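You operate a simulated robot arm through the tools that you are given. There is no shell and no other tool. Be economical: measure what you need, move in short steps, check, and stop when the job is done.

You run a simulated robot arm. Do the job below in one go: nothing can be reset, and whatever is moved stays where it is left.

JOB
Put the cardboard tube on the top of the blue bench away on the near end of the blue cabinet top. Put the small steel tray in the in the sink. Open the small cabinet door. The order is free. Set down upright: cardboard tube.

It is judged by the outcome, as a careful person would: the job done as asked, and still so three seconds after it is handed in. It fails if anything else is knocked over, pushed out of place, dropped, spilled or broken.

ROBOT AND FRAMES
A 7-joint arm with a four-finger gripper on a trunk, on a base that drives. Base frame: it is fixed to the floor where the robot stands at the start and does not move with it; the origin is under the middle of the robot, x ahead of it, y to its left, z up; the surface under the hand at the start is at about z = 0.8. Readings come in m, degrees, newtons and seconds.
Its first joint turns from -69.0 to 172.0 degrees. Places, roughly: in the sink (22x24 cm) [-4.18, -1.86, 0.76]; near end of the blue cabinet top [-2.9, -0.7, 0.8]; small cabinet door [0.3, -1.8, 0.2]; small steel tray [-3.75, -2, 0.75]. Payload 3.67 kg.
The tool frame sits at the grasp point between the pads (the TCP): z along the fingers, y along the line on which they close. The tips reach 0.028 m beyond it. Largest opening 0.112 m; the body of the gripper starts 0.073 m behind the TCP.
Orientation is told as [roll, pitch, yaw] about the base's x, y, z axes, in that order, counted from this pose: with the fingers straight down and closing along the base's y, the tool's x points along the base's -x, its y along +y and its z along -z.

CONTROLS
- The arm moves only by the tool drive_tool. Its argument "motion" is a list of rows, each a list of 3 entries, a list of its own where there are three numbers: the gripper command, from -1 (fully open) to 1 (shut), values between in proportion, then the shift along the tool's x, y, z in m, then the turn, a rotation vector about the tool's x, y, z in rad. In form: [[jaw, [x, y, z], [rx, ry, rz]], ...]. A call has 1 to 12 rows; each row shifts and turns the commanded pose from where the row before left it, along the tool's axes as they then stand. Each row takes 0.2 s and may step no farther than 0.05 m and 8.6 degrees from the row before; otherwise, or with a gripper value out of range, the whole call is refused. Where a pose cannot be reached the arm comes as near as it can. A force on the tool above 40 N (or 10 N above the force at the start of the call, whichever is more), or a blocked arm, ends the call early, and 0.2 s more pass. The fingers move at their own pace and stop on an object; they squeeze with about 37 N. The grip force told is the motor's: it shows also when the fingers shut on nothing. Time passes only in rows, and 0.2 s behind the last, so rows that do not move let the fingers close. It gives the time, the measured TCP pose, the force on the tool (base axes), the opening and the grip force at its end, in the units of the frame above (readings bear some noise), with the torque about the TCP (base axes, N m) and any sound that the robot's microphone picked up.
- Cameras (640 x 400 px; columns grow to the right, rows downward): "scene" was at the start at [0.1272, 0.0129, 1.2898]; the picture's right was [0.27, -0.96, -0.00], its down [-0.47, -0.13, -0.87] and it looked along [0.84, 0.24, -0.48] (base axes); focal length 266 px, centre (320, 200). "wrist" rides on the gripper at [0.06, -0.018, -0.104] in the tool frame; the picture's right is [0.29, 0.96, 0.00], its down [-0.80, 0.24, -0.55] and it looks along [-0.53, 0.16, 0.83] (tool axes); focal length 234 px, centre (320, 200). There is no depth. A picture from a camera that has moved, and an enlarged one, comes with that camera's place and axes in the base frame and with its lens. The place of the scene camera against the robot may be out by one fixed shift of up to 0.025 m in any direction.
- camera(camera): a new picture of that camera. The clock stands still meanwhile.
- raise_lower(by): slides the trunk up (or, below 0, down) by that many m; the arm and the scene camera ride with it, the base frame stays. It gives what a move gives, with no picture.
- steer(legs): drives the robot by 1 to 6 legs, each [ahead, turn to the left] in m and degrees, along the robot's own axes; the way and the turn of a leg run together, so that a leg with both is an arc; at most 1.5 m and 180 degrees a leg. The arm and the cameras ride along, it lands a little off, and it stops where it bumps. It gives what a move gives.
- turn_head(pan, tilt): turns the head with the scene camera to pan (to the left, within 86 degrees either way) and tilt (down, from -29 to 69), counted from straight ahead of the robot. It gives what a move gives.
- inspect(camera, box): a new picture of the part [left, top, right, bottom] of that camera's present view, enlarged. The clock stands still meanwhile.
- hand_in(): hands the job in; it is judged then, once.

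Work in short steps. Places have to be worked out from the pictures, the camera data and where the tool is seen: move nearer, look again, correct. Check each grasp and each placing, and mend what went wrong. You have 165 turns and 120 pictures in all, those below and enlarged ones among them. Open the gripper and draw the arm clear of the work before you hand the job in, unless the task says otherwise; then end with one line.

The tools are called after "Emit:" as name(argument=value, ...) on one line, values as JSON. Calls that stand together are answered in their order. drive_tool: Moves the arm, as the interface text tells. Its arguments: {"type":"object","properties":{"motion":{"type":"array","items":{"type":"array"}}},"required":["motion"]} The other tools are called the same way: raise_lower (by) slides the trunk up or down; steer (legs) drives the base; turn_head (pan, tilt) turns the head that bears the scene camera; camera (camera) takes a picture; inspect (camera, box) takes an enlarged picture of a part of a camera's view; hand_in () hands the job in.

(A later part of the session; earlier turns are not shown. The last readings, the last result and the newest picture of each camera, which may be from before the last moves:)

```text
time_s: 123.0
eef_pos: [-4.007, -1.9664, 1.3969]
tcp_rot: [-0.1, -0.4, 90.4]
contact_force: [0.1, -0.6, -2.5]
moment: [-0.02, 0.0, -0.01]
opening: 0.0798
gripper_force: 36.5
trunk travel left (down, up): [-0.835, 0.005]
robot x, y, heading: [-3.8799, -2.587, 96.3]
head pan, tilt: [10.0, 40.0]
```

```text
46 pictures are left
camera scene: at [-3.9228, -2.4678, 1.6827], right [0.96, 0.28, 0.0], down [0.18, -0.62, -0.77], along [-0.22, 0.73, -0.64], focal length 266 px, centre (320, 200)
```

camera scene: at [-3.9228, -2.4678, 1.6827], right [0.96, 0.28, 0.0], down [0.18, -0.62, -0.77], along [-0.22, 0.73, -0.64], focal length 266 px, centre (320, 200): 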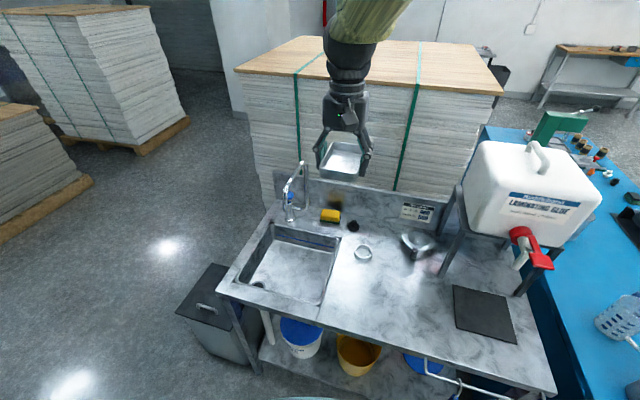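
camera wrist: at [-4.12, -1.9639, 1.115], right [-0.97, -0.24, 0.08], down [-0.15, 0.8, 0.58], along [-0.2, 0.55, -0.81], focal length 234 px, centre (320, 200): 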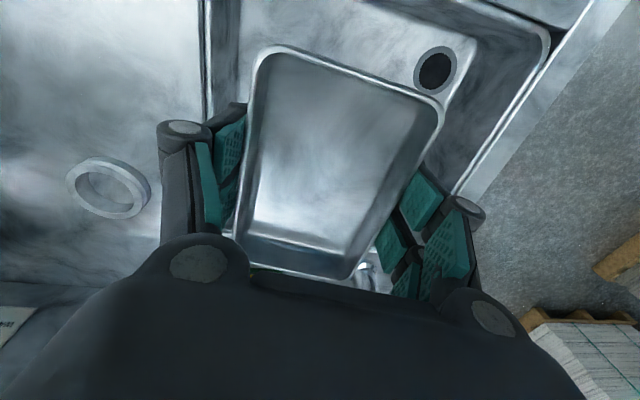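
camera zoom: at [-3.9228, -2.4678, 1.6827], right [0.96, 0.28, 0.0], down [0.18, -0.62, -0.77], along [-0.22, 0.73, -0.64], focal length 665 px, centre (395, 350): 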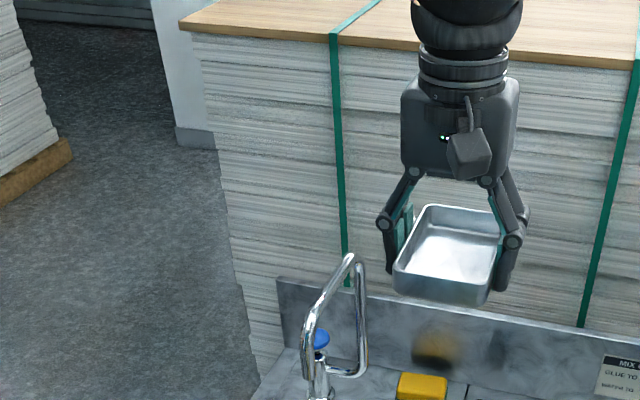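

Good triangulation now: the spout's down pipe is at (-4.23, -1.855), z≈1.1–1.2, right over the basin's middle. I'll go in front of it, at (-4.14, -1.945). First the trunk goes back down, then a move left at y≈-1.967.

Emit:
raise_lower(by=-0.39)

Emit:
drive_tool(motion=[[1, [0, 0.033, 0], [0, 0, 0]], [1, [0, 0.035, 0], [0, 0, 0]], [1, [0, 0.035, 0.0], [0, 0, 0]], [1, [-0.01, 0.03, 0.0], [0, 0, 0]], [1, [-0.01, 0, 0.03], [0, 0, 0]], [1, [0, 0, 0.03], [0, 0, 0]], [1, [0, 0, 0], [0, 0, 0]]])

Emit:
camera(camera="wrist")

Emit:
inspect(camera="scene", box=[190, 20, 382, 220])

```text
time_s: 126.8
eef_pos: [-4.0074, -1.9667, 1.0074]
tcp_rot: [-0.1, -0.4, 90.3]
contact_force: [-0.3, 1.1, -1.8]
moment: [-0.01, -0.04, 0.03]
opening: 0.0801
gripper_force: 37.4
trunk travel left (down, up): [-0.445, 0.395]
robot x, y, heading: [-3.8814, -2.5878, 96.5]
head pan, tilt: [10.0, 40.0]
```

```text
time_s: 128.6
eef_pos: [-4.127, -1.9339, 0.9914]
tcp_rot: [4.3, -1.1, 88.8]
contact_force: [1.0, 0.2, -0.8]
moment: [-0.02, 0.03, -0.02]
opening: 0.0797
gripper_force: 36.8
trunk travel left (down, up): [-0.445, 0.395]
robot x, y, heading: [-3.8793, -2.5878, 96.4]
head pan, tilt: [10.0, 40.0]
stopped in row 7: the arm was blocked; the commanded pose is now the measured one
```

```text
45 pictures are left
camera wrist: at [-4.1033, -1.9971, 1.0914], right [-0.96, -0.27, 0.07], down [-0.18, 0.79, 0.59], along [-0.21, 0.55, -0.81], focal length 234 px, centre (320, 200)
```

wrist: 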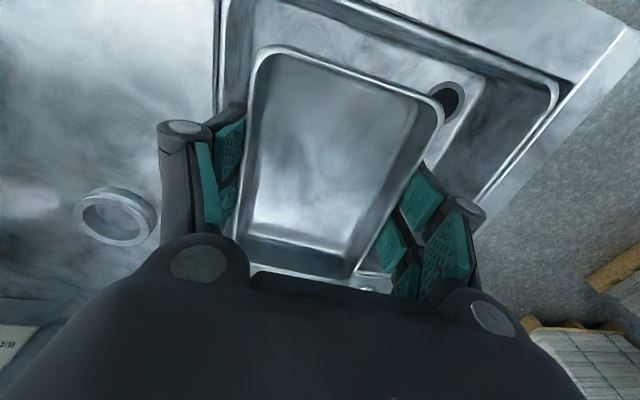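

```text
2.00 times, centred on (286, 120) of scene
camera zoom: at [-3.9224, -2.468, 1.2928], right [0.96, 0.28, 0.0], down [0.18, -0.62, -0.77], along [-0.22, 0.73, -0.64], focal length 532 px, centre (388, 360)
```

zoom: 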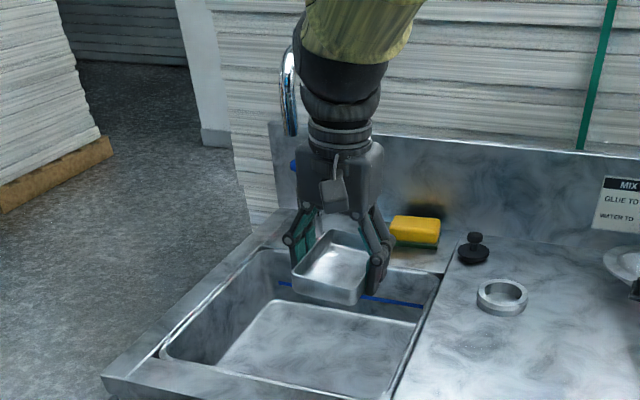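

The bulge of the wrist is what meets the spout. I back off slightly and lean the hand's top to the right (roll ≈16°); the tray tilts only ~2 cm across its width, which is fine for setting it down.

Emit:
drive_tool(motion=[[1, [0.01, -0.03, 0], [0, 0, 0]], [1, [0, 0, 0], [-0.1, 0.02, 0]], [1, [0, 0, 0], [-0.1, 0, 0]], [1, [0, 0, 0], [0, 0, 0]]])

```text
time_s: 129.6
eef_pos: [-4.0996, -1.9447, 0.9857]
tcp_rot: [15.4, 0.0, 89.2]
contact_force: [0.7, 0.0, -0.7]
moment: [0.06, -0.04, 0.0]
opening: 0.0798
gripper_force: 37.1
trunk travel left (down, up): [-0.445, 0.395]
robot x, y, heading: [-3.884, -2.5878, 96.4]
head pan, tilt: [10.0, 40.0]
```

Tilt achieved. I move 5 cm left, then down to z≈0.90 and check.

Emit:
drive_tool(motion=[[1, [0, 0.024, 0.0065], [0, 0, 0]], [1, [0, 0.024, 0.0065], [0, 0, 0]], [1, [0, -0.011, 0.04], [0, 0, 0]], [1, [0, -0.011, 0.041], [0, 0, 0]], [1, [0, 0, 0], [0, 0, 0]]])

Emit:
inspect(camera="scene", box=[190, 20, 382, 220])

Emit:
camera(camera="wrist")

```text
time_s: 130.8
eef_pos: [-4.1515, -1.9464, 0.9007]
tcp_rot: [15.4, 0.0, 89.1]
contact_force: [0.5, -1.0, -1.4]
moment: [-0.03, -0.03, 0.0]
opening: 0.0796
gripper_force: 37.3
trunk travel left (down, up): [-0.445, 0.395]
robot x, y, heading: [-3.8865, -2.5868, 96.6]
head pan, tilt: [10.0, 40.0]
```

```text
2.00 times, centred on (286, 120) of scene
camera zoom: at [-3.9228, -2.4682, 1.2929], right [0.96, 0.28, 0.0], down [0.18, -0.62, -0.77], along [-0.22, 0.73, -0.64], focal length 532 px, centre (388, 360)
```

zoom: 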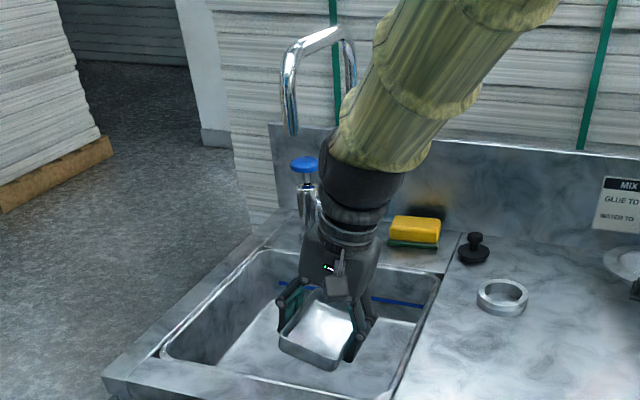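

```text
42 pictures are left
camera wrist: at [-4.1069, -2.0076, 0.9947], right [-0.93, -0.27, 0.25], down [-0.07, 0.8, 0.6], along [-0.37, 0.54, -0.76], focal length 234 px, centre (320, 200)
```

wrist: 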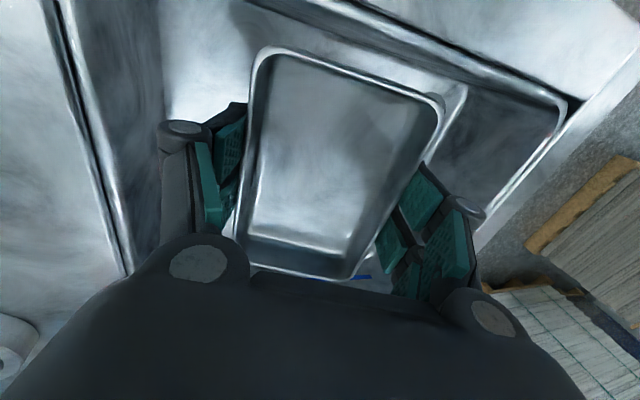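

Well clear of the spout. I shift 2 cm left and descend 6 cm into the basin.

Emit:
drive_tool(motion=[[1, [0, 0.014, 0.0246], [0, 0, 0]], [1, [0, -0.0053, 0.0193], [0, 0, 0]], [1, [0, -0.0053, 0.0193], [0, 0, 0]], [1, [0, 0, 0], [0, 0, 0]]])

Emit:
drive_tool(motion=[[1, [0, -0.0027, 0.0096], [0, 0, 0]], [1, [0, 0, 0], [0, 0, 0]]])

Emit:
inspect(camera="scene", box=[190, 60, 350, 220])

```text
time_s: 131.8
eef_pos: [-4.1707, -1.9446, 0.8409]
tcp_rot: [15.6, 0.0, 89.1]
contact_force: [0.2, -0.3, -1.0]
moment: [0.0, 0.0, 0.03]
opening: 0.0797
gripper_force: 36.8
trunk travel left (down, up): [-0.445, 0.395]
robot x, y, heading: [-3.8849, -2.5904, 96.6]
head pan, tilt: [10.0, 40.0]
```

```text
time_s: 132.4
eef_pos: [-4.1702, -1.9443, 0.8315]
tcp_rot: [15.5, 0.1, 89.1]
contact_force: [0.9, -0.7, -1.1]
moment: [0.0, 0.03, 0.0]
opening: 0.0798
gripper_force: 37.6
trunk travel left (down, up): [-0.445, 0.395]
robot x, y, heading: [-3.8792, -2.5871, 96.4]
head pan, tilt: [10.0, 40.0]
```

```text
2.50 times, centred on (270, 140) of scene
camera zoom: at [-3.9229, -2.4681, 1.2928], right [0.96, 0.28, 0.0], down [0.18, -0.62, -0.77], along [-0.22, 0.73, -0.64], focal length 665 px, centre (445, 350)
```

zoom: 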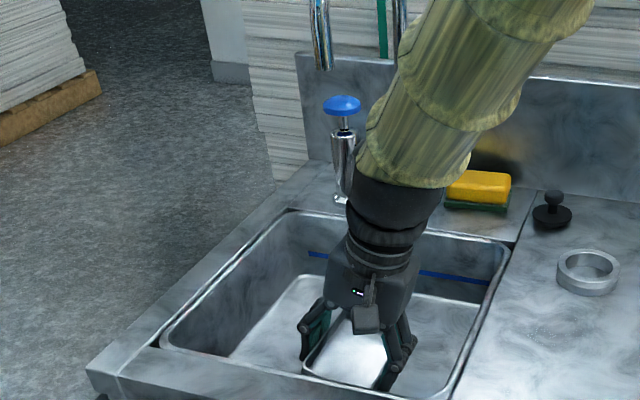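

Still clear. I continue down in 1 cm steps, watching for contact.

Emit:
drive_tool(motion=[[1, [0, -0.0027, 0.0096], [0, 0, 0]], [1, [0, 0, 0], [0, 0, 0]]])

Emit:
drive_tool(motion=[[1, [0, -0.0027, 0.0096], [0, 0, 0]], [1, [0, 0, 0], [0, 0, 0]]])

Emit:
drive_tool(motion=[[1, [0, -0.0022, 0.0077], [0, 0, 0]], [1, [0, 0, 0], [0, 0, 0]]])

Emit:
inspect(camera="scene", box=[190, 60, 350, 220])

Emit:
camera(camera="wrist")

```text
time_s: 133.0
eef_pos: [-4.1699, -1.9446, 0.8238]
tcp_rot: [15.6, 0.0, 88.9]
contact_force: [0.9, -0.5, -0.5]
moment: [-0.02, -0.01, -0.03]
opening: 0.0798
gripper_force: 36.9
trunk travel left (down, up): [-0.445, 0.395]
robot x, y, heading: [-3.8862, -2.5888, 96.6]
head pan, tilt: [10.0, 40.0]
```

```text
time_s: 133.6
eef_pos: [-4.1698, -1.9438, 0.812]
tcp_rot: [15.5, 0.1, 89.0]
contact_force: [0.8, -0.3, -1.2]
moment: [-0.01, 0.01, -0.02]
opening: 0.0796
gripper_force: 37.1
trunk travel left (down, up): [-0.445, 0.395]
robot x, y, heading: [-3.8855, -2.5892, 96.6]
head pan, tilt: [10.0, 40.0]
```

```text
time_s: 134.2
eef_pos: [-4.1688, -1.9442, 0.8038]
tcp_rot: [15.4, -0.1, 89.1]
contact_force: [1.2, -0.4, -0.9]
moment: [0.0, 0.01, -0.01]
opening: 0.0797
gripper_force: 36.4
trunk travel left (down, up): [-0.445, 0.395]
robot x, y, heading: [-3.8837, -2.5861, 96.3]
head pan, tilt: [10.0, 40.0]
```

```text
2.50 times, centred on (270, 140) of scene
camera zoom: at [-3.9229, -2.4681, 1.2928], right [0.96, 0.28, 0.0], down [0.18, -0.62, -0.77], along [-0.22, 0.73, -0.64], focal length 665 px, centre (445, 350)
```

zoom: 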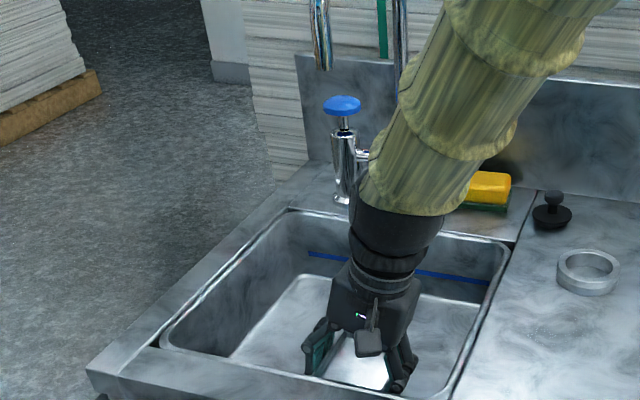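

```text
39 pictures are left
camera wrist: at [-4.1259, -2.0054, 0.8991], right [-0.93, -0.27, 0.25], down [-0.07, 0.8, 0.6], along [-0.37, 0.54, -0.76], focal length 234 px, centre (320, 200)
```

wrist: 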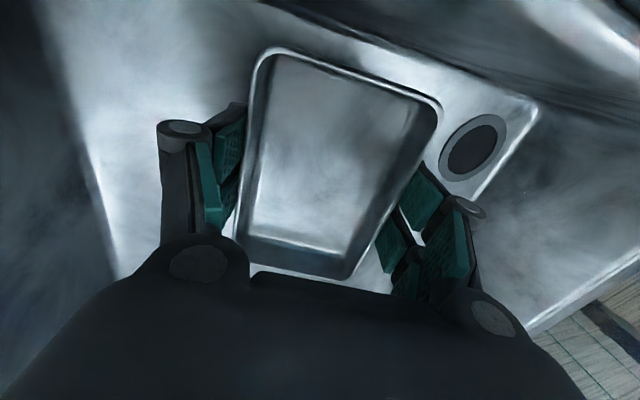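

No contact yet at TCP 0.804. I keep lowering.

Emit:
drive_tool(motion=[[1, [0, -0.0027, 0.0096], [0, 0, 0]], [1, [0, 0, 0], [0, 0, 0]]])

Emit:
drive_tool(motion=[[1, [0, -0.0022, 0.0077], [0, 0, 0]], [1, [0, 0, 0], [0, 0, 0]]])

Emit:
drive_tool(motion=[[1, [0, -0.0016, 0.0058], [0, 0, 0]], [1, [0, 0, 0], [0, 0, 0]]])

Emit:
drive_tool(motion=[[1, [0, -0.0016, 0.0058], [0, 0, 0]], [1, [0, 0, 0], [0, 0, 0]]])

Emit:
camera(camera="wrist")

```text
time_s: 134.8
eef_pos: [-4.1706, -1.9445, 0.7935]
tcp_rot: [15.3, 0.0, 89.0]
contact_force: [0.9, -0.4, -0.8]
moment: [0.03, 0.01, 0.02]
opening: 0.0794
gripper_force: 36.6
trunk travel left (down, up): [-0.445, 0.395]
robot x, y, heading: [-3.8828, -2.5839, 96.5]
head pan, tilt: [10.0, 40.0]
```

```text
time_s: 135.4
eef_pos: [-4.1697, -1.9453, 0.7884]
tcp_rot: [15.5, -0.2, 89.1]
contact_force: [1.2, -1.1, 27.6]
moment: [-0.24, -1.19, -0.04]
opening: 0.0797
gripper_force: 37.4
trunk travel left (down, up): [-0.445, 0.395]
robot x, y, heading: [-3.8874, -2.588, 96.4]
head pan, tilt: [10.0, 40.0]
```

```text
time_s: 135.7
eef_pos: [-4.1708, -1.9434, 0.7888]
tcp_rot: [15.7, -0.2, 89.0]
contact_force: [5.3, -12.0, 20.8]
moment: [-0.65, -1.12, -0.37]
opening: 0.0796
gripper_force: 37.4
trunk travel left (down, up): [-0.445, 0.395]
robot x, y, heading: [-3.8839, -2.5863, 96.4]
head pan, tilt: [10.0, 40.0]
stopped in row 1: the force on the tool passed its limit at 45 N (the readings are from after the stop); the commanded pose is now the measured one
```

```text
time_s: 136.1
eef_pos: [-4.1702, -1.9439, 0.7879]
tcp_rot: [15.8, -0.3, 89.1]
contact_force: [6.3, -11.4, 22.4]
moment: [-0.75, -1.25, -0.37]
opening: 0.0798
gripper_force: 37.0
trunk travel left (down, up): [-0.445, 0.395]
robot x, y, heading: [-3.8826, -2.5871, 96.3]
head pan, tilt: [10.0, 40.0]
stopped in row 1: the force on the tool passed its limit at 44 N (the readings are from after the stop); the commanded pose is now the measured one
```

```text
38 pictures are left
camera wrist: at [-4.1264, -2.0057, 0.8832], right [-0.93, -0.27, 0.26], down [-0.07, 0.8, 0.6], along [-0.37, 0.54, -0.75], focal length 234 px, centre (320, 200)
```

wrist: 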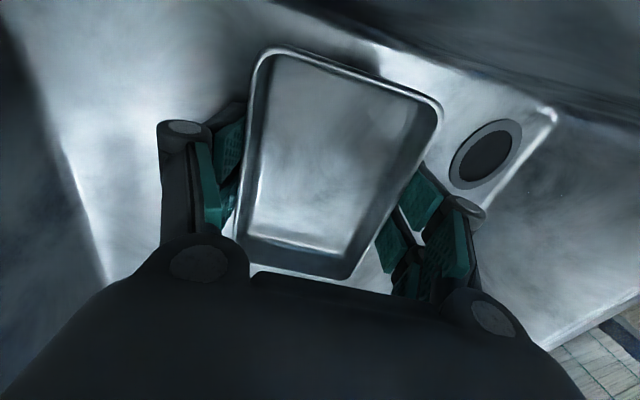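

Floor contact reached. I ease up 3 mm and open slowly.

Emit:
drive_tool(motion=[[1, [0, 0.0008, -0.003], [0, 0, 0]], [-0.5, [0, 0, 0], [0, 0, 0]], [-0.6, [0, 0, 0], [0, 0, 0]], [-0.8, [0, 0, 0], [0, 0, 0]], [-0.8, [0, 0, 0], [0, 0, 0]], [-0.8, [0, 0, 0], [0, 0, 0]]])

Emit:
camera(camera="wrist")

```text
time_s: 137.5
eef_pos: [-4.1714, -1.9435, 0.7903]
tcp_rot: [15.7, -0.1, 89.0]
contact_force: [0.7, 0.6, -0.3]
moment: [0.0, -0.02, -0.01]
opening: 0.1007
gripper_force: 0.2
trunk travel left (down, up): [-0.445, 0.395]
robot x, y, heading: [-3.8821, -2.5897, 96.4]
head pan, tilt: [10.0, 40.0]
```

```text
37 pictures are left
camera wrist: at [-4.1269, -2.0041, 0.8843], right [-0.93, -0.27, 0.26], down [-0.07, 0.8, 0.6], along [-0.37, 0.54, -0.76], focal length 234 px, centre (320, 200)
```

wrist: 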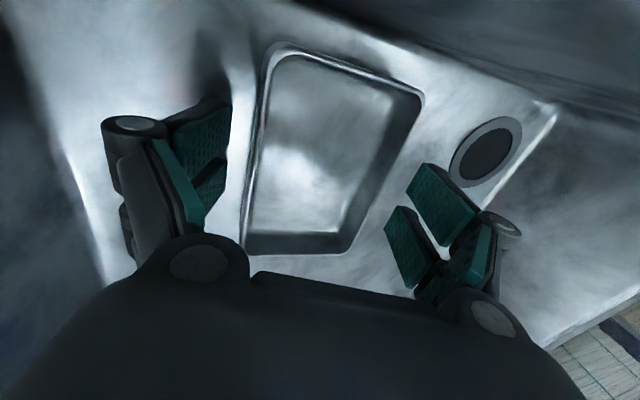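

The tray is flat on the sink floor. I withdraw along the tool axis and then toward me.

Emit:
drive_tool(motion=[[-0.8, [0, 0, -0.02], [0, 0, 0]], [-0.8, [0, 0, -0.04], [0, 0, 0]], [-0.8, [0, 0, -0.045], [0, 0, 0]], [-0.8, [0, 0, -0.045], [0, 0, 0]], [-0.8, [0, 0, -0.045], [0, 0, 0]], [-0.8, [0.02, -0.02, -0.03], [0, 0, 0]], [-0.8, [0.03, -0.03, 0], [0.09, 0, 0]], [-0.8, [0.03, -0.03, 0], [0.09, 0, 0]], [-0.8, [0.03, 0, 0], [0.09, 0, 0]], [-0.8, [0.04, 0, 0], [0, 0, 0]], [-0.8, [0, 0, 0], [0, 0, 0]]])

Emit:
turn_head(pan=10, tilt=50)

Emit:
camera(camera="scene")

```text
time_s: 139.9
eef_pos: [-4.0366, -2.0977, 0.9857]
tcp_rot: [0.1, -0.3, 89.0]
contact_force: [-0.3, 0.9, 0.1]
moment: [0.03, -0.04, 0.0]
opening: 0.1009
gripper_force: 0.1
trunk travel left (down, up): [-0.445, 0.395]
robot x, y, heading: [-3.8782, -2.5822, 96.5]
head pan, tilt: [10.0, 40.0]
```

```text
time_s: 140.6
eef_pos: [-4.0336, -2.0977, 0.986]
tcp_rot: [0.2, -0.2, 89.0]
contact_force: [-0.2, -0.2, 0.9]
moment: [0.02, 0.0, 0.01]
opening: 0.1007
gripper_force: 0.1
trunk travel left (down, up): [-0.445, 0.395]
robot x, y, heading: [-3.8851, -2.5873, 96.4]
head pan, tilt: [10.0, 50.0]
```

```text
36 pictures are left
camera scene: at [-3.9208, -2.4759, 1.2787], right [0.96, 0.28, 0.0], down [0.22, -0.73, -0.64], along [-0.18, 0.62, -0.77], focal length 266 px, centre (320, 200)
```

scene: 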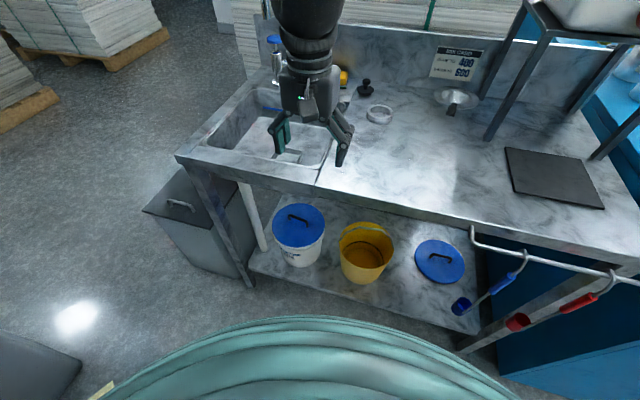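

The tray is in the sink and nothing else disturbed. Now the small cabinet door at about (0.3, -1.8, 0.2): I back off, raise the hand, turn to face +x and drive out.

Emit:
raise_lower(by=0.25)

Emit:
steer(legs=[[-0.15, 0], [0, -97], [1.4, 0], [0.8, 0]])

Emit:
turn_head(pan=10, tilt=25)

Emit:
camera(camera="scene")

```text
time_s: 143.2
eef_pos: [-4.0339, -2.0979, 1.2355]
tcp_rot: [0.2, -0.2, 89.0]
contact_force: [0.1, -0.2, 0.1]
moment: [-0.01, -0.02, 0.0]
opening: 0.1009
gripper_force: 0.0
trunk travel left (down, up): [-0.695, 0.145]
robot x, y, heading: [-3.8823, -2.5883, 96.4]
head pan, tilt: [10.0, 50.0]
```

```text
time_s: 159.0
eef_pos: [-1.1664, -2.6667, 1.2355]
tcp_rot: [0.1, -0.2, -8.4]
contact_force: [-0.5, 0.5, -0.3]
moment: [0.02, -0.01, -0.01]
opening: 0.1009
gripper_force: 0.2
trunk travel left (down, up): [-0.695, 0.145]
robot x, y, heading: [-1.6729, -2.7552, -0.9]
head pan, tilt: [10.0, 50.0]
```

```text
time_s: 159.9
eef_pos: [-1.1683, -2.6666, 1.2368]
tcp_rot: [0.2, -0.3, -8.5]
contact_force: [0.4, -0.4, 0.2]
moment: [-0.03, -0.01, -0.02]
opening: 0.1007
gripper_force: 0.0
trunk travel left (down, up): [-0.695, 0.145]
robot x, y, heading: [-1.6755, -2.7541, -0.7]
head pan, tilt: [10.0, 25.0]
```

```text
35 pictures are left
camera scene: at [-1.5422, -2.7529, 1.566], right [0.16, -0.99, 0.0], down [-0.42, -0.07, -0.91], along [0.89, 0.14, -0.42], focal length 266 px, centre (320, 200)
```

scene: 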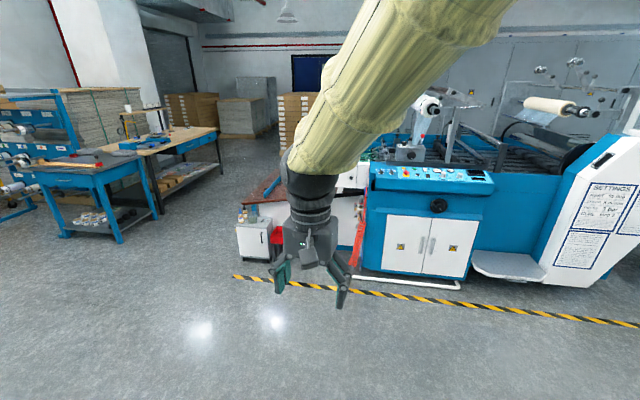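

The small white cabinet is at (252, 240), with bottles on top. I zoom in.

Emit:
inspect(camera="scene", box=[210, 190, 306, 270])

```text
5.00 times, centred on (258, 230) of scene
camera zoom: at [-1.5422, -2.7529, 1.566], right [0.16, -0.99, 0.0], down [-0.42, -0.07, -0.91], along [0.89, 0.14, -0.42], focal length 1330 px, centre (630, 50)
```

zoom: 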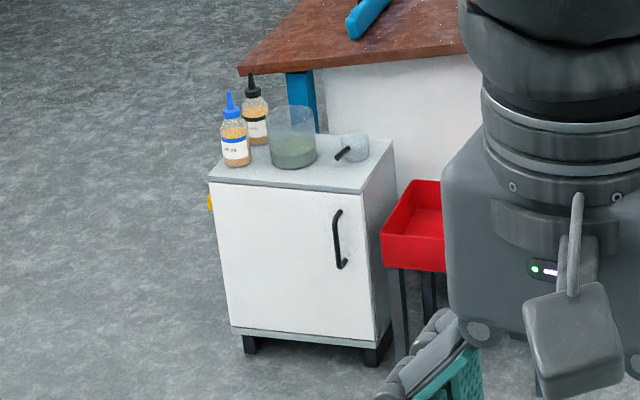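

The cabinet's front faces −x at x≈0.31, door y -1.73…-1.98, hinge on the +y side, handle vertical near y≈-1.95, z≈0.24–0.355. I drive to about (-0.45, -2.1), facing it.

Emit:
steer(legs=[[0, 28], [1.3, 0], [0, -27]])

Emit:
turn_head(pan=12, tilt=50)

Emit:
camera(camera="scene")

```text
time_s: 169.2
eef_pos: [0.0011, -2.0785, 1.2376]
tcp_rot: [0.1, -0.2, -8.0]
contact_force: [-0.5, -0.6, 0.4]
moment: [0.01, -0.01, -0.02]
opening: 0.1009
gripper_force: 0.1
trunk travel left (down, up): [-0.695, 0.145]
robot x, y, heading: [-0.5042, -2.1706, -0.7]
head pan, tilt: [10.0, 25.0]
```

```text
time_s: 170.1
eef_pos: [0.0015, -2.0778, 1.2366]
tcp_rot: [0.2, -0.2, -8.0]
contact_force: [-0.1, 0.3, 0.0]
moment: [0.01, -0.01, 0.02]
opening: 0.1007
gripper_force: 0.0
trunk travel left (down, up): [-0.695, 0.145]
robot x, y, heading: [-0.5021, -2.1668, -0.6]
head pan, tilt: [12.0, 50.0]
```

```text
33 pictures are left
camera scene: at [-0.3885, -2.1664, 1.5287], right [0.2, -0.98, 0.0], down [-0.75, -0.15, -0.64], along [0.63, 0.13, -0.77], focal length 266 px, centre (320, 200)
```

scene: 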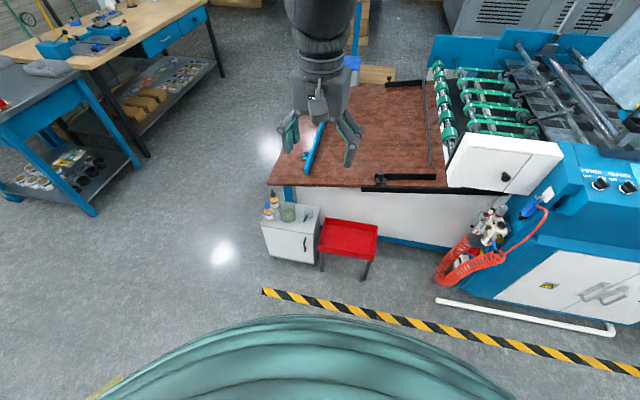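

Emit:
inspect(camera="scene", box=[240, 180, 400, 280])

```text
4.00 times, centred on (320, 230) of scene
camera zoom: at [-0.3885, -2.1664, 1.5287], right [0.2, -0.98, 0.0], down [-0.75, -0.15, -0.64], along [0.63, 0.13, -0.77], focal length 1064 px, centre (320, 80)
```

zoom: 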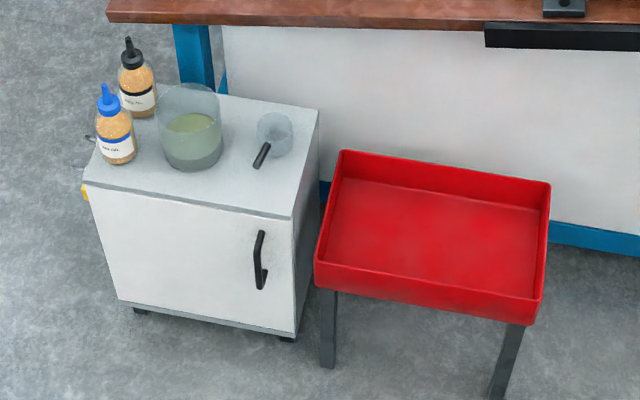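

Handle triangulates to about (0.33, -1.935), z 0.19–0.32; door front x≈0.36, y -1.69…-1.97; a red tray sits close on the right. I drive 0.12 m ahead, tilt the hand 45° forward with a narrower opening, and lower the trunk.

Emit:
steer(legs=[[0.1, 0]])

Emit:
drive_tool(motion=[[0, [0.0, 0, 0], [0, -0.13, 0.0]], [0, [0, 0, 0], [0, -0.13, 0]], [0, [0, 0, 0], [0, -0.13, 0]], [0, [0, 0, 0], [0, -0.13, 0]], [0, [0, 0, 0], [0, -0.13, 0]], [0, [0, 0, 0], [0, -0.13, 0]], [0, [0, 0, 0], [0, 0, 0]]])

Emit:
raise_lower(by=-0.6)

Emit:
turn_head(pan=14, tilt=35)

Emit:
camera(camera="scene")

Emit:
camera(camera="wrist")

```text
time_s: 171.3
eef_pos: [0.1021, -2.0808, 1.2352]
tcp_rot: [0.1, -0.2, -8.1]
contact_force: [0.7, -0.2, 0.0]
moment: [-0.01, 0.05, -0.03]
opening: 0.101
gripper_force: 0.1
trunk travel left (down, up): [-0.695, 0.145]
robot x, y, heading: [-0.4013, -2.1708, -0.6]
head pan, tilt: [12.0, 50.0]
```

```text
time_s: 172.9
eef_pos: [0.1007, -2.0816, 1.2363]
tcp_rot: [0.4, -45.0, -8.3]
contact_force: [0.3, -0.6, -0.7]
moment: [0.01, 0.0, 0.01]
opening: 0.056
gripper_force: 0.0
trunk travel left (down, up): [-0.695, 0.145]
robot x, y, heading: [-0.4054, -2.1696, -0.7]
head pan, tilt: [12.0, 50.0]
```

```text
refused: -0.6 is not a number from -0.4 to 0.4
```

```text
time_s: 173.6
eef_pos: [0.1021, -2.0805, 1.2357]
tcp_rot: [0.3, -45.0, -8.3]
contact_force: [0.5, -0.4, 0.1]
moment: [-0.02, 0.0, -0.03]
opening: 0.0561
gripper_force: 0.0
trunk travel left (down, up): [-0.695, 0.145]
robot x, y, heading: [-0.4054, -2.1673, -0.6]
head pan, tilt: [14.0, 35.0]
```

```text
31 pictures are left
camera scene: at [-0.2789, -2.1624, 1.5503], right [0.23, -0.97, 0.0], down [-0.56, -0.13, -0.82], along [0.8, 0.19, -0.57], focal length 266 px, centre (320, 200)
```

scene: 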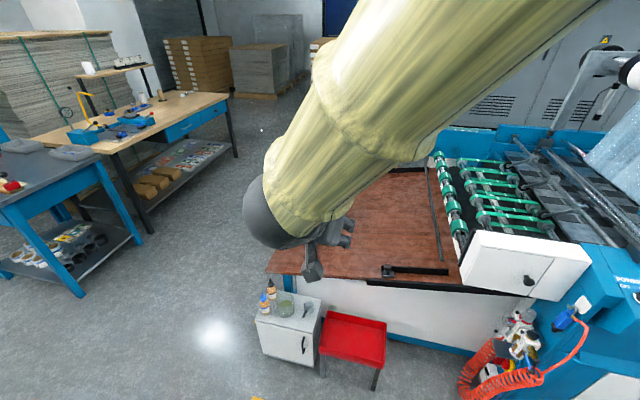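

```text
30 pictures are left
camera wrist: at [-0.0163, -2.0826, 1.2667], right [-0.07, 0.98, -0.2], down [0.2, 0.21, 0.96], along [0.98, 0.02, -0.21], focal length 234 px, centre (320, 200)
```

wrist: 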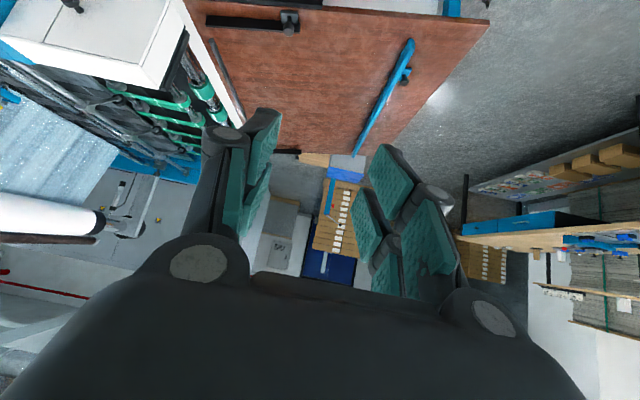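

The hand is tilted. I lower the trunk in two strokes, staying well in front of the cabinet.

Emit:
raise_lower(by=-0.4)

Emit:
raise_lower(by=-0.28)

Emit:
camera(camera="wrist")

Emit:
turn_head(pan=20, tilt=40)

Emit:
camera(camera="scene")

```text
time_s: 177.5
eef_pos: [0.102, -2.0798, 0.836]
tcp_rot: [0.4, -44.9, -8.2]
contact_force: [-0.2, 0.9, 0.6]
moment: [0.0, 0.0, -0.01]
opening: 0.0559
gripper_force: 0.0
trunk travel left (down, up): [-0.295, 0.545]
robot x, y, heading: [-0.4058, -2.1699, -0.6]
head pan, tilt: [14.0, 35.0]
```

```text
time_s: 180.3
eef_pos: [0.1013, -2.08, 0.5567]
tcp_rot: [0.2, -44.9, -8.2]
contact_force: [0.3, -0.4, 0.2]
moment: [0.0, -0.04, 0.01]
opening: 0.0557
gripper_force: 0.0
trunk travel left (down, up): [-0.015, 0.825]
robot x, y, heading: [-0.4052, -2.1694, -0.5]
head pan, tilt: [14.0, 35.0]
```

```text
29 pictures are left
camera wrist: at [-0.0164, -2.0826, 0.5868], right [-0.07, 0.98, -0.2], down [0.2, 0.21, 0.96], along [0.98, 0.02, -0.21], focal length 234 px, centre (320, 200)
```

wrist: 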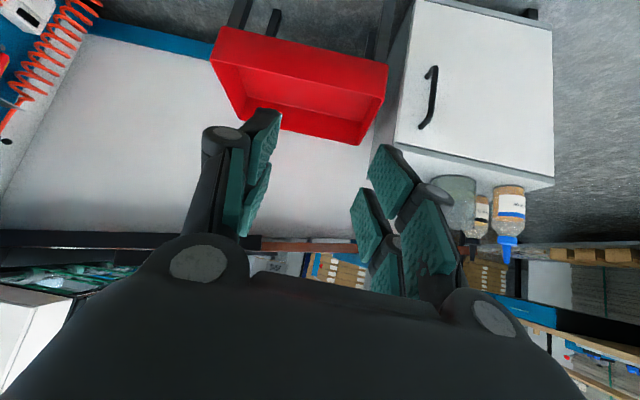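

```text
time_s: 181.0
eef_pos: [0.1009, -2.0816, 0.5558]
tcp_rot: [0.3, -45.0, -8.3]
contact_force: [0.0, 0.8, -0.6]
moment: [-0.01, -0.02, -0.02]
opening: 0.0561
gripper_force: 0.1
trunk travel left (down, up): [-0.015, 0.825]
robot x, y, heading: [-0.4096, -2.171, -0.8]
head pan, tilt: [20.0, 40.0]
```

```text
28 pictures are left
camera scene: at [-0.2844, -2.1546, 0.8628], right [0.33, -0.94, 0.0], down [-0.61, -0.21, -0.77], along [0.72, 0.25, -0.64], focal length 266 px, centre (320, 200)
```

scene: 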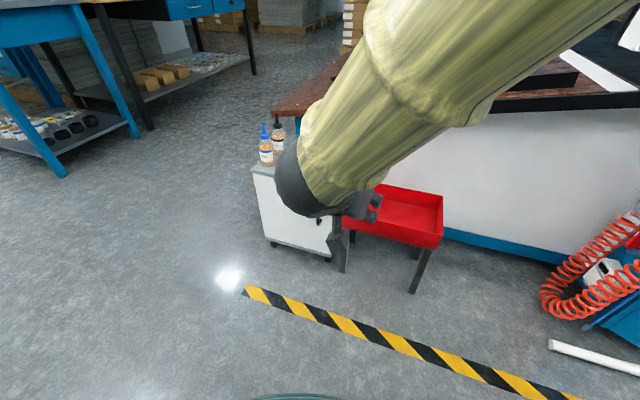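

Handle refined to about (0.32, -1.935, 0.30), z 0.245–0.36. I square the yaw and go to a pre-grasp 11 cm off along the tool axis.

Emit:
drive_tool(motion=[[0, [0, 0, 0], [-0.1025, 0, -0.1025]], [0, [0.0044, 0.0245, 0.0376], [0, 0, 0]], [0, [0.0044, 0.0245, 0.0376], [0, 0, 0]], [0, [0.0044, 0.0245, 0.0376], [0, 0, 0]], [0, [0.0044, 0.0245, 0.0376], [0, 0, 0]], [0, [0.0044, 0.0245, 0.0376], [0, 0, 0]], [0, [0.0044, 0.0245, 0.0376], [0, 0, 0]], [0, [0, 0, 0], [0, 0, 0]]])

Emit:
camera(camera="wrist")

```text
time_s: 182.5
eef_pos: [0.266, -1.963, 0.4648]
tcp_rot: [11.2, -46.0, -11.7]
contact_force: [0.1, 0.6, 1.1]
moment: [0.01, 0.04, -0.01]
opening: 0.056
gripper_force: 0.0
trunk travel left (down, up): [-0.015, 0.825]
robot x, y, heading: [-0.4044, -2.169, -0.5]
head pan, tilt: [20.0, 40.0]
stopped in row 7: the arm was blocked; the commanded pose is now the measured one
```

```text
27 pictures are left
camera wrist: at [0.1485, -1.9775, 0.4905], right [-0.14, 0.99, -0.08], down [0.15, 0.1, 0.98], along [0.98, 0.12, -0.16], focal length 234 px, centre (320, 200)
```

wrist: 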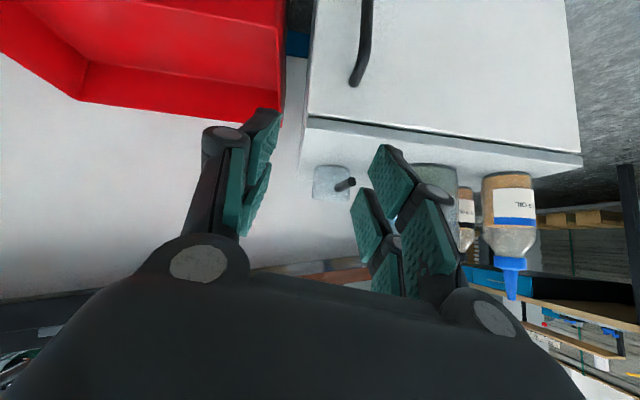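

The arm is blocked at this tilt so low down. I back off and reduce the tilt to about 20°, which eases the wrist.

Emit:
drive_tool(motion=[[0, [0, 0, -0.04], [0, 0, 0]], [0, [0, 0, -0.04], [0.05, 0.1, 0]], [0, [0, 0, 0], [0.05, 0.13, 0]], [0, [0, 0, 0], [0.05, 0.13, 0]], [0, [0, 0, 0], [0.03, 0.1, 0]], [0, [0, 0, 0], [0, 0, 0]]])

```text
time_s: 183.9
eef_pos: [0.2081, -1.9661, 0.516]
tcp_rot: [-0.8, -19.7, -9.0]
contact_force: [0.5, 0.5, 0.5]
moment: [0.03, 0.0, 0.01]
opening: 0.0558
gripper_force: 0.2
trunk travel left (down, up): [-0.015, 0.825]
robot x, y, heading: [-0.4041, -2.1699, -0.6]
head pan, tilt: [20.0, 40.0]
```

Now at 20° tilt. I square the yaw and approach (0.27, -1.935, 0.42), then look.

Emit:
drive_tool(motion=[[0, [0, 0, 0], [-0.05, 0, -0.136]], [0, [-0.0085, 0.0103, 0.037], [0, 0, 0]], [0, [-0.0085, 0.0103, 0.037], [0, 0, 0]], [0, [-0.0085, 0.0103, 0.037], [0, 0, 0]], [0, [0, 0, 0], [0, 0, 0]]])

Emit:
camera(camera="wrist")

```text
time_s: 185.1
eef_pos: [0.3016, -1.9647, 0.495]
tcp_rot: [7.1, -20.6, -7.1]
contact_force: [0.0, -0.3, -0.7]
moment: [-0.05, 0.0, 0.0]
opening: 0.0557
gripper_force: 0.1
trunk travel left (down, up): [-0.015, 0.825]
robot x, y, heading: [-0.4086, -2.1713, -0.4]
head pan, tilt: [20.0, 40.0]
stopped in row 5: the arm was blocked; the commanded pose is now the measured one
```

```text
26 pictures are left
camera wrist: at [0.2067, -1.9846, 0.5682], right [-0.19, 0.98, 0.01], down [0.56, 0.1, 0.82], along [0.81, 0.16, -0.57], focal length 234 px, centre (320, 200)
```

wrist: 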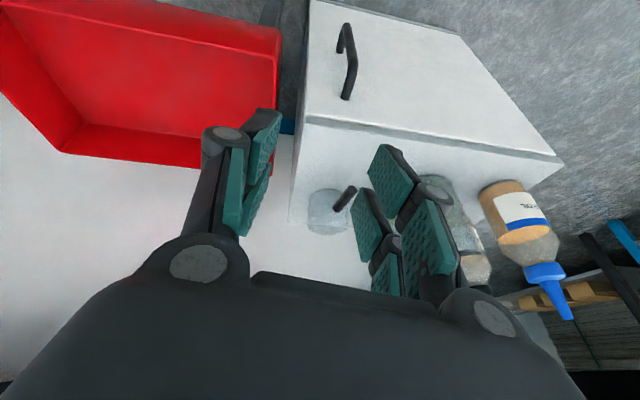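

Blocked again with orientation drift. I test which motion is limited: a small pure downward step first, after correcting roll slightly.

Emit:
drive_tool(motion=[[0, [0.02, 0, -0.02], [0, 0, 0]], [0, [0, 0, 0], [0.12, 0, 0]], [0, [0, 0, 0], [0, 0, 0]]])

Emit:
drive_tool(motion=[[0, [0, 0, 0.03], [0, 0, 0]], [0, [0, 0, 0], [0, 0, 0]]])

Emit:
drive_tool(motion=[[0, [0, 0, 0.03], [0, 0, 0]], [0, [0, 0, 0], [0, 0, 0]]])

```text
time_s: 186.1
eef_pos: [0.2925, -1.9858, 0.5376]
tcp_rot: [5.1, -19.7, -11.0]
contact_force: [0.6, -0.3, -0.1]
moment: [0.0, -0.01, 0.0]
opening: 0.0561
gripper_force: 0.0
trunk travel left (down, up): [-0.015, 0.825]
robot x, y, heading: [-0.4003, -2.1719, -0.6]
head pan, tilt: [20.0, 40.0]
stopped in row 3: the arm was blocked; the commanded pose is now the measured one
```

```text
time_s: 186.9
eef_pos: [0.3078, -1.9912, 0.5431]
tcp_rot: [7.9, -20.3, -12.7]
contact_force: [1.0, 0.6, 0.3]
moment: [-0.01, -0.02, 0.01]
opening: 0.056
gripper_force: 0.0
trunk travel left (down, up): [-0.015, 0.825]
robot x, y, heading: [-0.4041, -2.1722, -0.7]
head pan, tilt: [20.0, 40.0]
stopped in row 2: the arm was blocked; the commanded pose is now the measured one
```

```text
time_s: 187.7
eef_pos: [0.324, -1.9947, 0.5485]
tcp_rot: [10.8, -21.1, -14.4]
contact_force: [0.0, 0.6, -0.2]
moment: [-0.02, 0.01, 0.02]
opening: 0.0559
gripper_force: 0.1
trunk travel left (down, up): [-0.015, 0.825]
robot x, y, heading: [-0.4065, -2.1661, -0.7]
head pan, tilt: [20.0, 40.0]
stopped in row 2: the arm was blocked; the commanded pose is now the measured one
```

Downward motion is being deflected, so some arm link is touching something. I look with the scene camera.

Emit:
turn_head(pan=5, tilt=20)

Emit:
camera(camera="scene")

Emit:
turn_head(pan=-20, tilt=65)

Emit:
camera(camera="scene")

```text
time_s: 188.5
eef_pos: [0.3236, -1.9939, 0.5483]
tcp_rot: [10.9, -21.0, -14.4]
contact_force: [-0.5, -0.3, 0.0]
moment: [0.03, 0.01, 0.01]
opening: 0.0558
gripper_force: 0.0
trunk travel left (down, up): [-0.015, 0.825]
robot x, y, heading: [-0.3994, -2.1715, -0.5]
head pan, tilt: [5.0, 20.0]
```

```text
25 pictures are left
camera scene: at [-0.2717, -2.1757, 0.8941], right [0.08, -1.0, 0.0], down [-0.34, -0.03, -0.94], along [0.94, 0.07, -0.34], focal length 266 px, centre (320, 200)
```

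scene: 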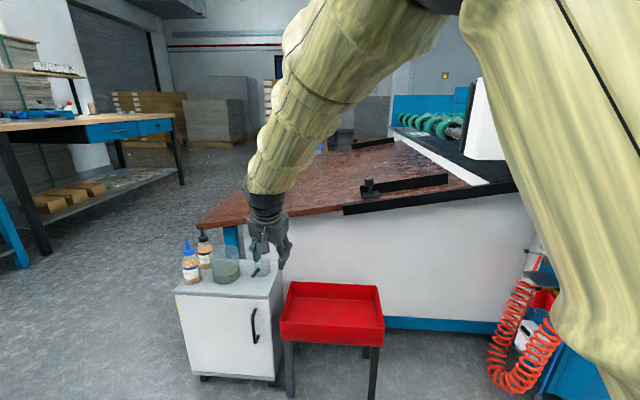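

```text
time_s: 189.6
eef_pos: [0.3231, -1.9943, 0.5469]
tcp_rot: [10.8, -21.0, -14.4]
contact_force: [-0.2, 0.2, -0.1]
moment: [-0.02, 0.0, 0.01]
opening: 0.0562
gripper_force: 0.1
trunk travel left (down, up): [-0.015, 0.825]
robot x, y, heading: [-0.4041, -2.173, -0.9]
head pan, tilt: [-20.0, 65.0]
```

```text
24 pictures are left
camera scene: at [-0.3077, -2.2042, 0.8305], right [-0.35, -0.94, 0.0], down [-0.85, 0.32, -0.42], along [0.4, -0.15, -0.91], focal length 266 px, centre (320, 200)
```

scene: 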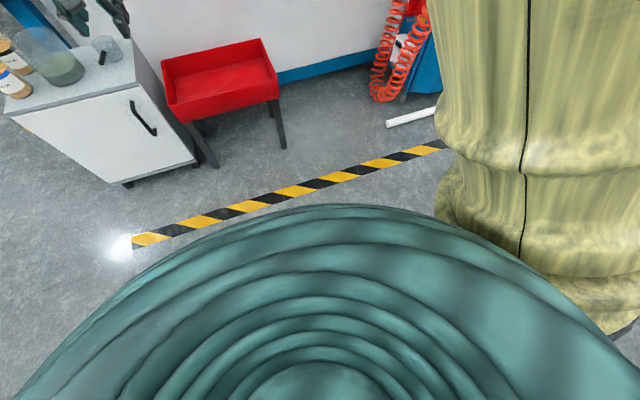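

No external contact is visible: the wrist bends to its limit because the target lies left of the robot's axis (as at the sink). I retract and turn the base left ~25°, so the handle lies ahead-right of the arm.

Emit:
drive_tool(motion=[[0, [0.03, 0, -0.03], [0, 0, 0]], [0, [0.04, 0, -0.01], [0.05, 0, 0]], [0, [0.04, 0, 0], [0.05, 0, 0]], [0, [0.03, 0, 0], [0.05, 0, 0]], [0, [0.03, 0, 0], [0.03, 0, 0]], [0, [0, 0, 0], [0, 0, 0]]])

Emit:
steer(legs=[[0, 25]])

```text
time_s: 191.2
eef_pos: [0.1632, -1.9659, 0.5484]
tcp_rot: [5.1, -18.7, -17.0]
contact_force: [0.5, -0.1, 0.1]
moment: [0.0, 0.0, 0.0]
opening: 0.056
gripper_force: 0.0
trunk travel left (down, up): [-0.015, 0.825]
robot x, y, heading: [-0.404, -2.1717, -0.9]
head pan, tilt: [-20.0, 65.0]
stopped in row 6: the arm was blocked; the commanded pose is now the measured one
```

```text
time_s: 192.9
eef_pos: [0.0231, -1.7456, 0.5484]
tcp_rot: [4.9, -18.8, 7.9]
contact_force: [-0.3, -0.6, 0.3]
moment: [0.04, -0.03, 0.03]
opening: 0.0563
gripper_force: 0.2
trunk travel left (down, up): [-0.015, 0.825]
robot x, y, heading: [-0.4028, -2.1701, 24.4]
head pan, tilt: [-20.0, 65.0]
```

Now I bring the hand to the right and forward, to about (0.26, -1.935, 0.52), squaring roll and yaw on the way.

Emit:
drive_tool(motion=[[0, [-0.0269, -0.0315, 0.0137], [0.018, 0, 0.0187]], [0, [-0.0269, -0.0315, 0.0137], [0.018, 0, 0.0187]], [0, [-0.0269, -0.0315, 0.0137], [0.018, 0, 0.0187]], [0, [-0.0269, -0.0315, 0.0137], [0.018, 0, 0.0187]], [0, [-0.0269, -0.0315, 0.0137], [0.018, 0, 0.0187]], [0, [-0.0269, -0.0315, 0.0137], [0.018, 0, 0.0187]], [0, [-0.0269, -0.0315, 0.0137], [0.018, 0, 0.0187]], [0, [0, 0, 0], [0, 0, 0]]])

```text
time_s: 194.7
eef_pos: [0.2515, -1.9434, 0.5065]
tcp_rot: [0.1, -18.5, 0.1]
contact_force: [-1.1, 0.9, -0.5]
moment: [-0.02, 0.04, -0.04]
opening: 0.056
gripper_force: 0.0
trunk travel left (down, up): [-0.015, 0.825]
robot x, y, heading: [-0.404, -2.1686, 24.3]
head pan, tilt: [-20.0, 65.0]
```

It follows exactly now. I descend toward z≈0.40 in front of the handle and look.

Emit:
drive_tool(motion=[[0, [0.008, 0, 0.0346], [0, 0, 0]], [0, [0.008, 0, 0.0346], [0, 0, 0]], [0, [0.008, 0, 0.0346], [0, 0, 0]], [0, [0, 0, 0], [0, 0, 0]]])

Emit:
camera(camera="wrist")

```text
time_s: 195.7
eef_pos: [0.2692, -1.9438, 0.4244]
tcp_rot: [4.0, -18.1, -2.4]
contact_force: [-0.6, -0.3, 0.0]
moment: [0.0, -0.02, 0.01]
opening: 0.0562
gripper_force: 0.0
trunk travel left (down, up): [-0.015, 0.825]
robot x, y, heading: [-0.4047, -2.1718, 24.4]
head pan, tilt: [-20.0, 65.0]
```

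```text
23 pictures are left
camera wrist: at [0.1804, -1.9655, 0.5029], right [-0.25, 0.97, -0.03], down [0.59, 0.18, 0.79], along [0.77, 0.19, -0.61], focal length 234 px, centre (320, 200)
```

wrist: 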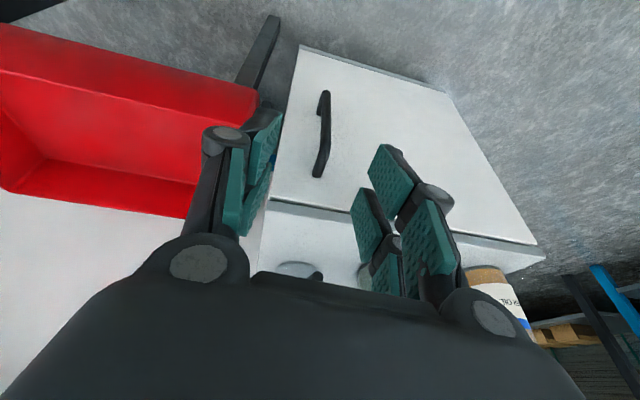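

The limit begins near z 0.42 in this arrangement. I turn the base another 22° left and use the last of the trunk travel, then bring the hand back.

Emit:
steer(legs=[[0, 22]])

Emit:
raise_lower(by=-0.014)

```text
time_s: 197.3
eef_pos: [0.1345, -1.7057, 0.4188]
tcp_rot: [3.7, -17.8, 19.8]
contact_force: [0.7, -0.6, 0.4]
moment: [-0.01, 0.0, 0.01]
opening: 0.0563
gripper_force: 0.1
trunk travel left (down, up): [-0.015, 0.825]
robot x, y, heading: [-0.406, -2.1716, 46.8]
head pan, tilt: [-20.0, 65.0]
```

```text
time_s: 197.9
eef_pos: [0.1358, -1.706, 0.4052]
tcp_rot: [3.9, -17.6, 19.5]
contact_force: [0.7, -0.2, 0.0]
moment: [0.03, 0.02, -0.01]
opening: 0.0561
gripper_force: 0.1
trunk travel left (down, up): [-0.001, 0.839]
robot x, y, heading: [-0.4074, -2.169, 47.0]
head pan, tilt: [-20.0, 65.0]
```

I bring the hand back in front of the handle at z≈0.40.

Emit:
drive_tool(motion=[[0, [-0.0127, -0.041, 0.004], [0.029, 0, 0.054]], [0, [-0.0127, -0.041, 0.004], [0.029, 0, 0.054]], [0, [-0.0127, -0.041, 0.004], [0.029, 0, 0.054]], [0, [-0.0127, -0.041, 0.004], [0.029, 0, 0.054]], [0, [-0.0127, -0.041, 0.004], [0.029, 0, 0.054]], [0, [-0.0127, -0.041, 0.004], [0.029, 0, 0.054]], [0, [0, 0, 0], [0, 0, 0]]])

Emit:
drive_tool(motion=[[0, [0.009, 0, 0.0285], [0, 0, 0]], [0, [0, 0, 0], [0, 0, 0]]])

Emit:
camera(camera="wrist")

```text
time_s: 199.5
eef_pos: [0.2648, -1.9299, 0.3974]
tcp_rot: [-0.4, -17.2, 0.5]
contact_force: [-0.3, -0.1, 0.1]
moment: [-0.05, 0.03, -0.03]
opening: 0.0558
gripper_force: 0.1
trunk travel left (down, up): [-0.001, 0.839]
robot x, y, heading: [-0.4041, -2.1707, 46.9]
head pan, tilt: [-20.0, 65.0]
```

```text
time_s: 200.1
eef_pos: [0.2641, -1.9282, 0.3681]
tcp_rot: [-0.5, -17.1, 0.4]
contact_force: [0.0, 0.0, -0.2]
moment: [0.0, 0.0, -0.01]
opening: 0.0563
gripper_force: 0.0
trunk travel left (down, up): [-0.001, 0.839]
robot x, y, heading: [-0.4098, -2.1728, 46.9]
head pan, tilt: [-20.0, 65.0]
```

```text
22 pictures are left
camera wrist: at [0.1746, -1.9482, 0.4493], right [-0.28, 0.96, -0.09], down [0.6, 0.25, 0.76], along [0.75, 0.16, -0.64], focal length 234 px, centre (320, 200)
```

wrist: 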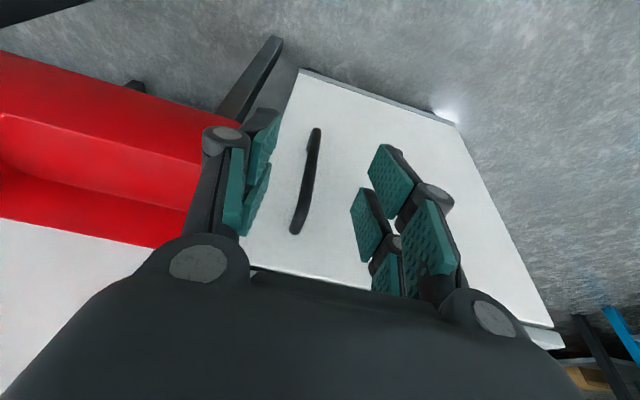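

The handle is well framed between the fingers, y≈-1.931. I advance to (0.318, -1.931, 0.325).

Emit:
drive_tool(motion=[[0, [-0.0195, -0.0015, 0.0285], [0, 0, 0]], [0, [-0.0195, -0.0015, 0.0285], [0, 0, 0]], [0, [0, 0, 0], [0, 0, 0]]])

Emit:
camera(camera="wrist")

```text
time_s: 200.7
eef_pos: [0.3045, -1.9325, 0.3287]
tcp_rot: [-0.7, -16.4, 0.5]
contact_force: [-7.7, -1.4, 0.8]
moment: [0.02, 0.11, -0.27]
opening: 0.0573
gripper_force: 0.5
trunk travel left (down, up): [-0.001, 0.839]
robot x, y, heading: [-0.4039, -2.1677, 47.3]
head pan, tilt: [-20.0, 65.0]
stopped in row 2: the force on the tool passed its limit at 114 N (the readings are from after the stop); the commanded pose is now the measured one
```

```text
21 pictures are left
camera wrist: at [0.2167, -1.9507, 0.4106], right [-0.28, 0.96, -0.09], down [0.61, 0.25, 0.76], along [0.74, 0.15, -0.65], focal length 234 px, centre (320, 200)
```

wrist: 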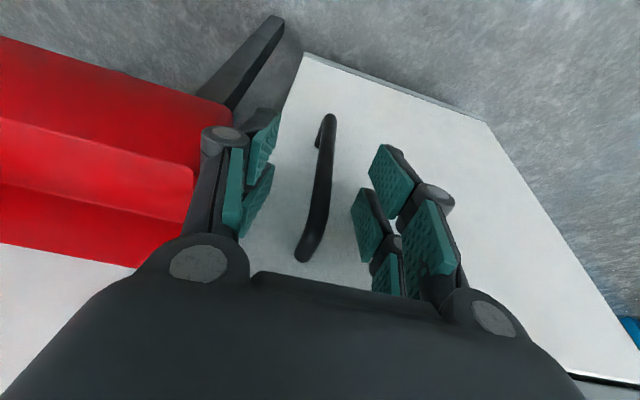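

The tips touched the door face (x≈0.315), so the handle bar is about x≈0.287. I back off 1.5 cm and close on the bar.

Emit:
drive_tool(motion=[[0, [0.015, 0.002, 0], [0, 0, 0]], [0.3, [0, 0, 0], [0, 0, 0]], [0.6, [0, 0, 0], [0, 0, 0]], [1, [0, 0, 0], [0, 0, 0]], [1, [0, 0, 0], [0, 0, 0]], [1, [0, 0, 0], [0, 0, 0]]])

Emit:
camera(camera="wrist")

```text
time_s: 202.1
eef_pos: [0.2902, -1.9319, 0.3241]
tcp_rot: [-0.7, -16.6, 0.4]
contact_force: [0.0, -2.0, 1.0]
moment: [-0.07, -0.02, -0.06]
opening: 0.0096
gripper_force: 45.1
trunk travel left (down, up): [-0.001, 0.839]
robot x, y, heading: [-0.4072, -2.171, 46.9]
head pan, tilt: [-20.0, 65.0]
```

```text
20 pictures are left
camera wrist: at [0.2034, -1.9491, 0.4065], right [-0.28, 0.96, -0.09], down [0.6, 0.25, 0.76], along [0.75, 0.15, -0.65], focal length 234 px, centre (320, 200)
```

wrist: 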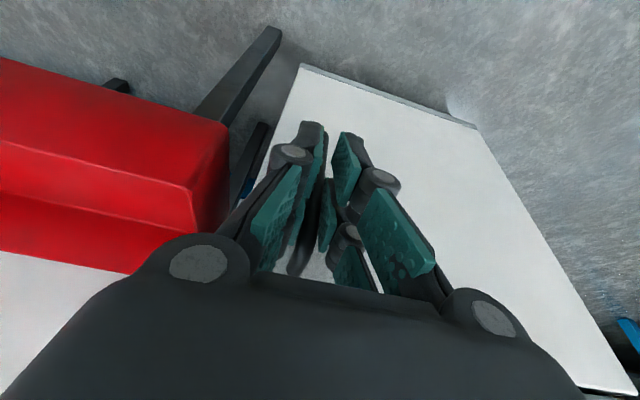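

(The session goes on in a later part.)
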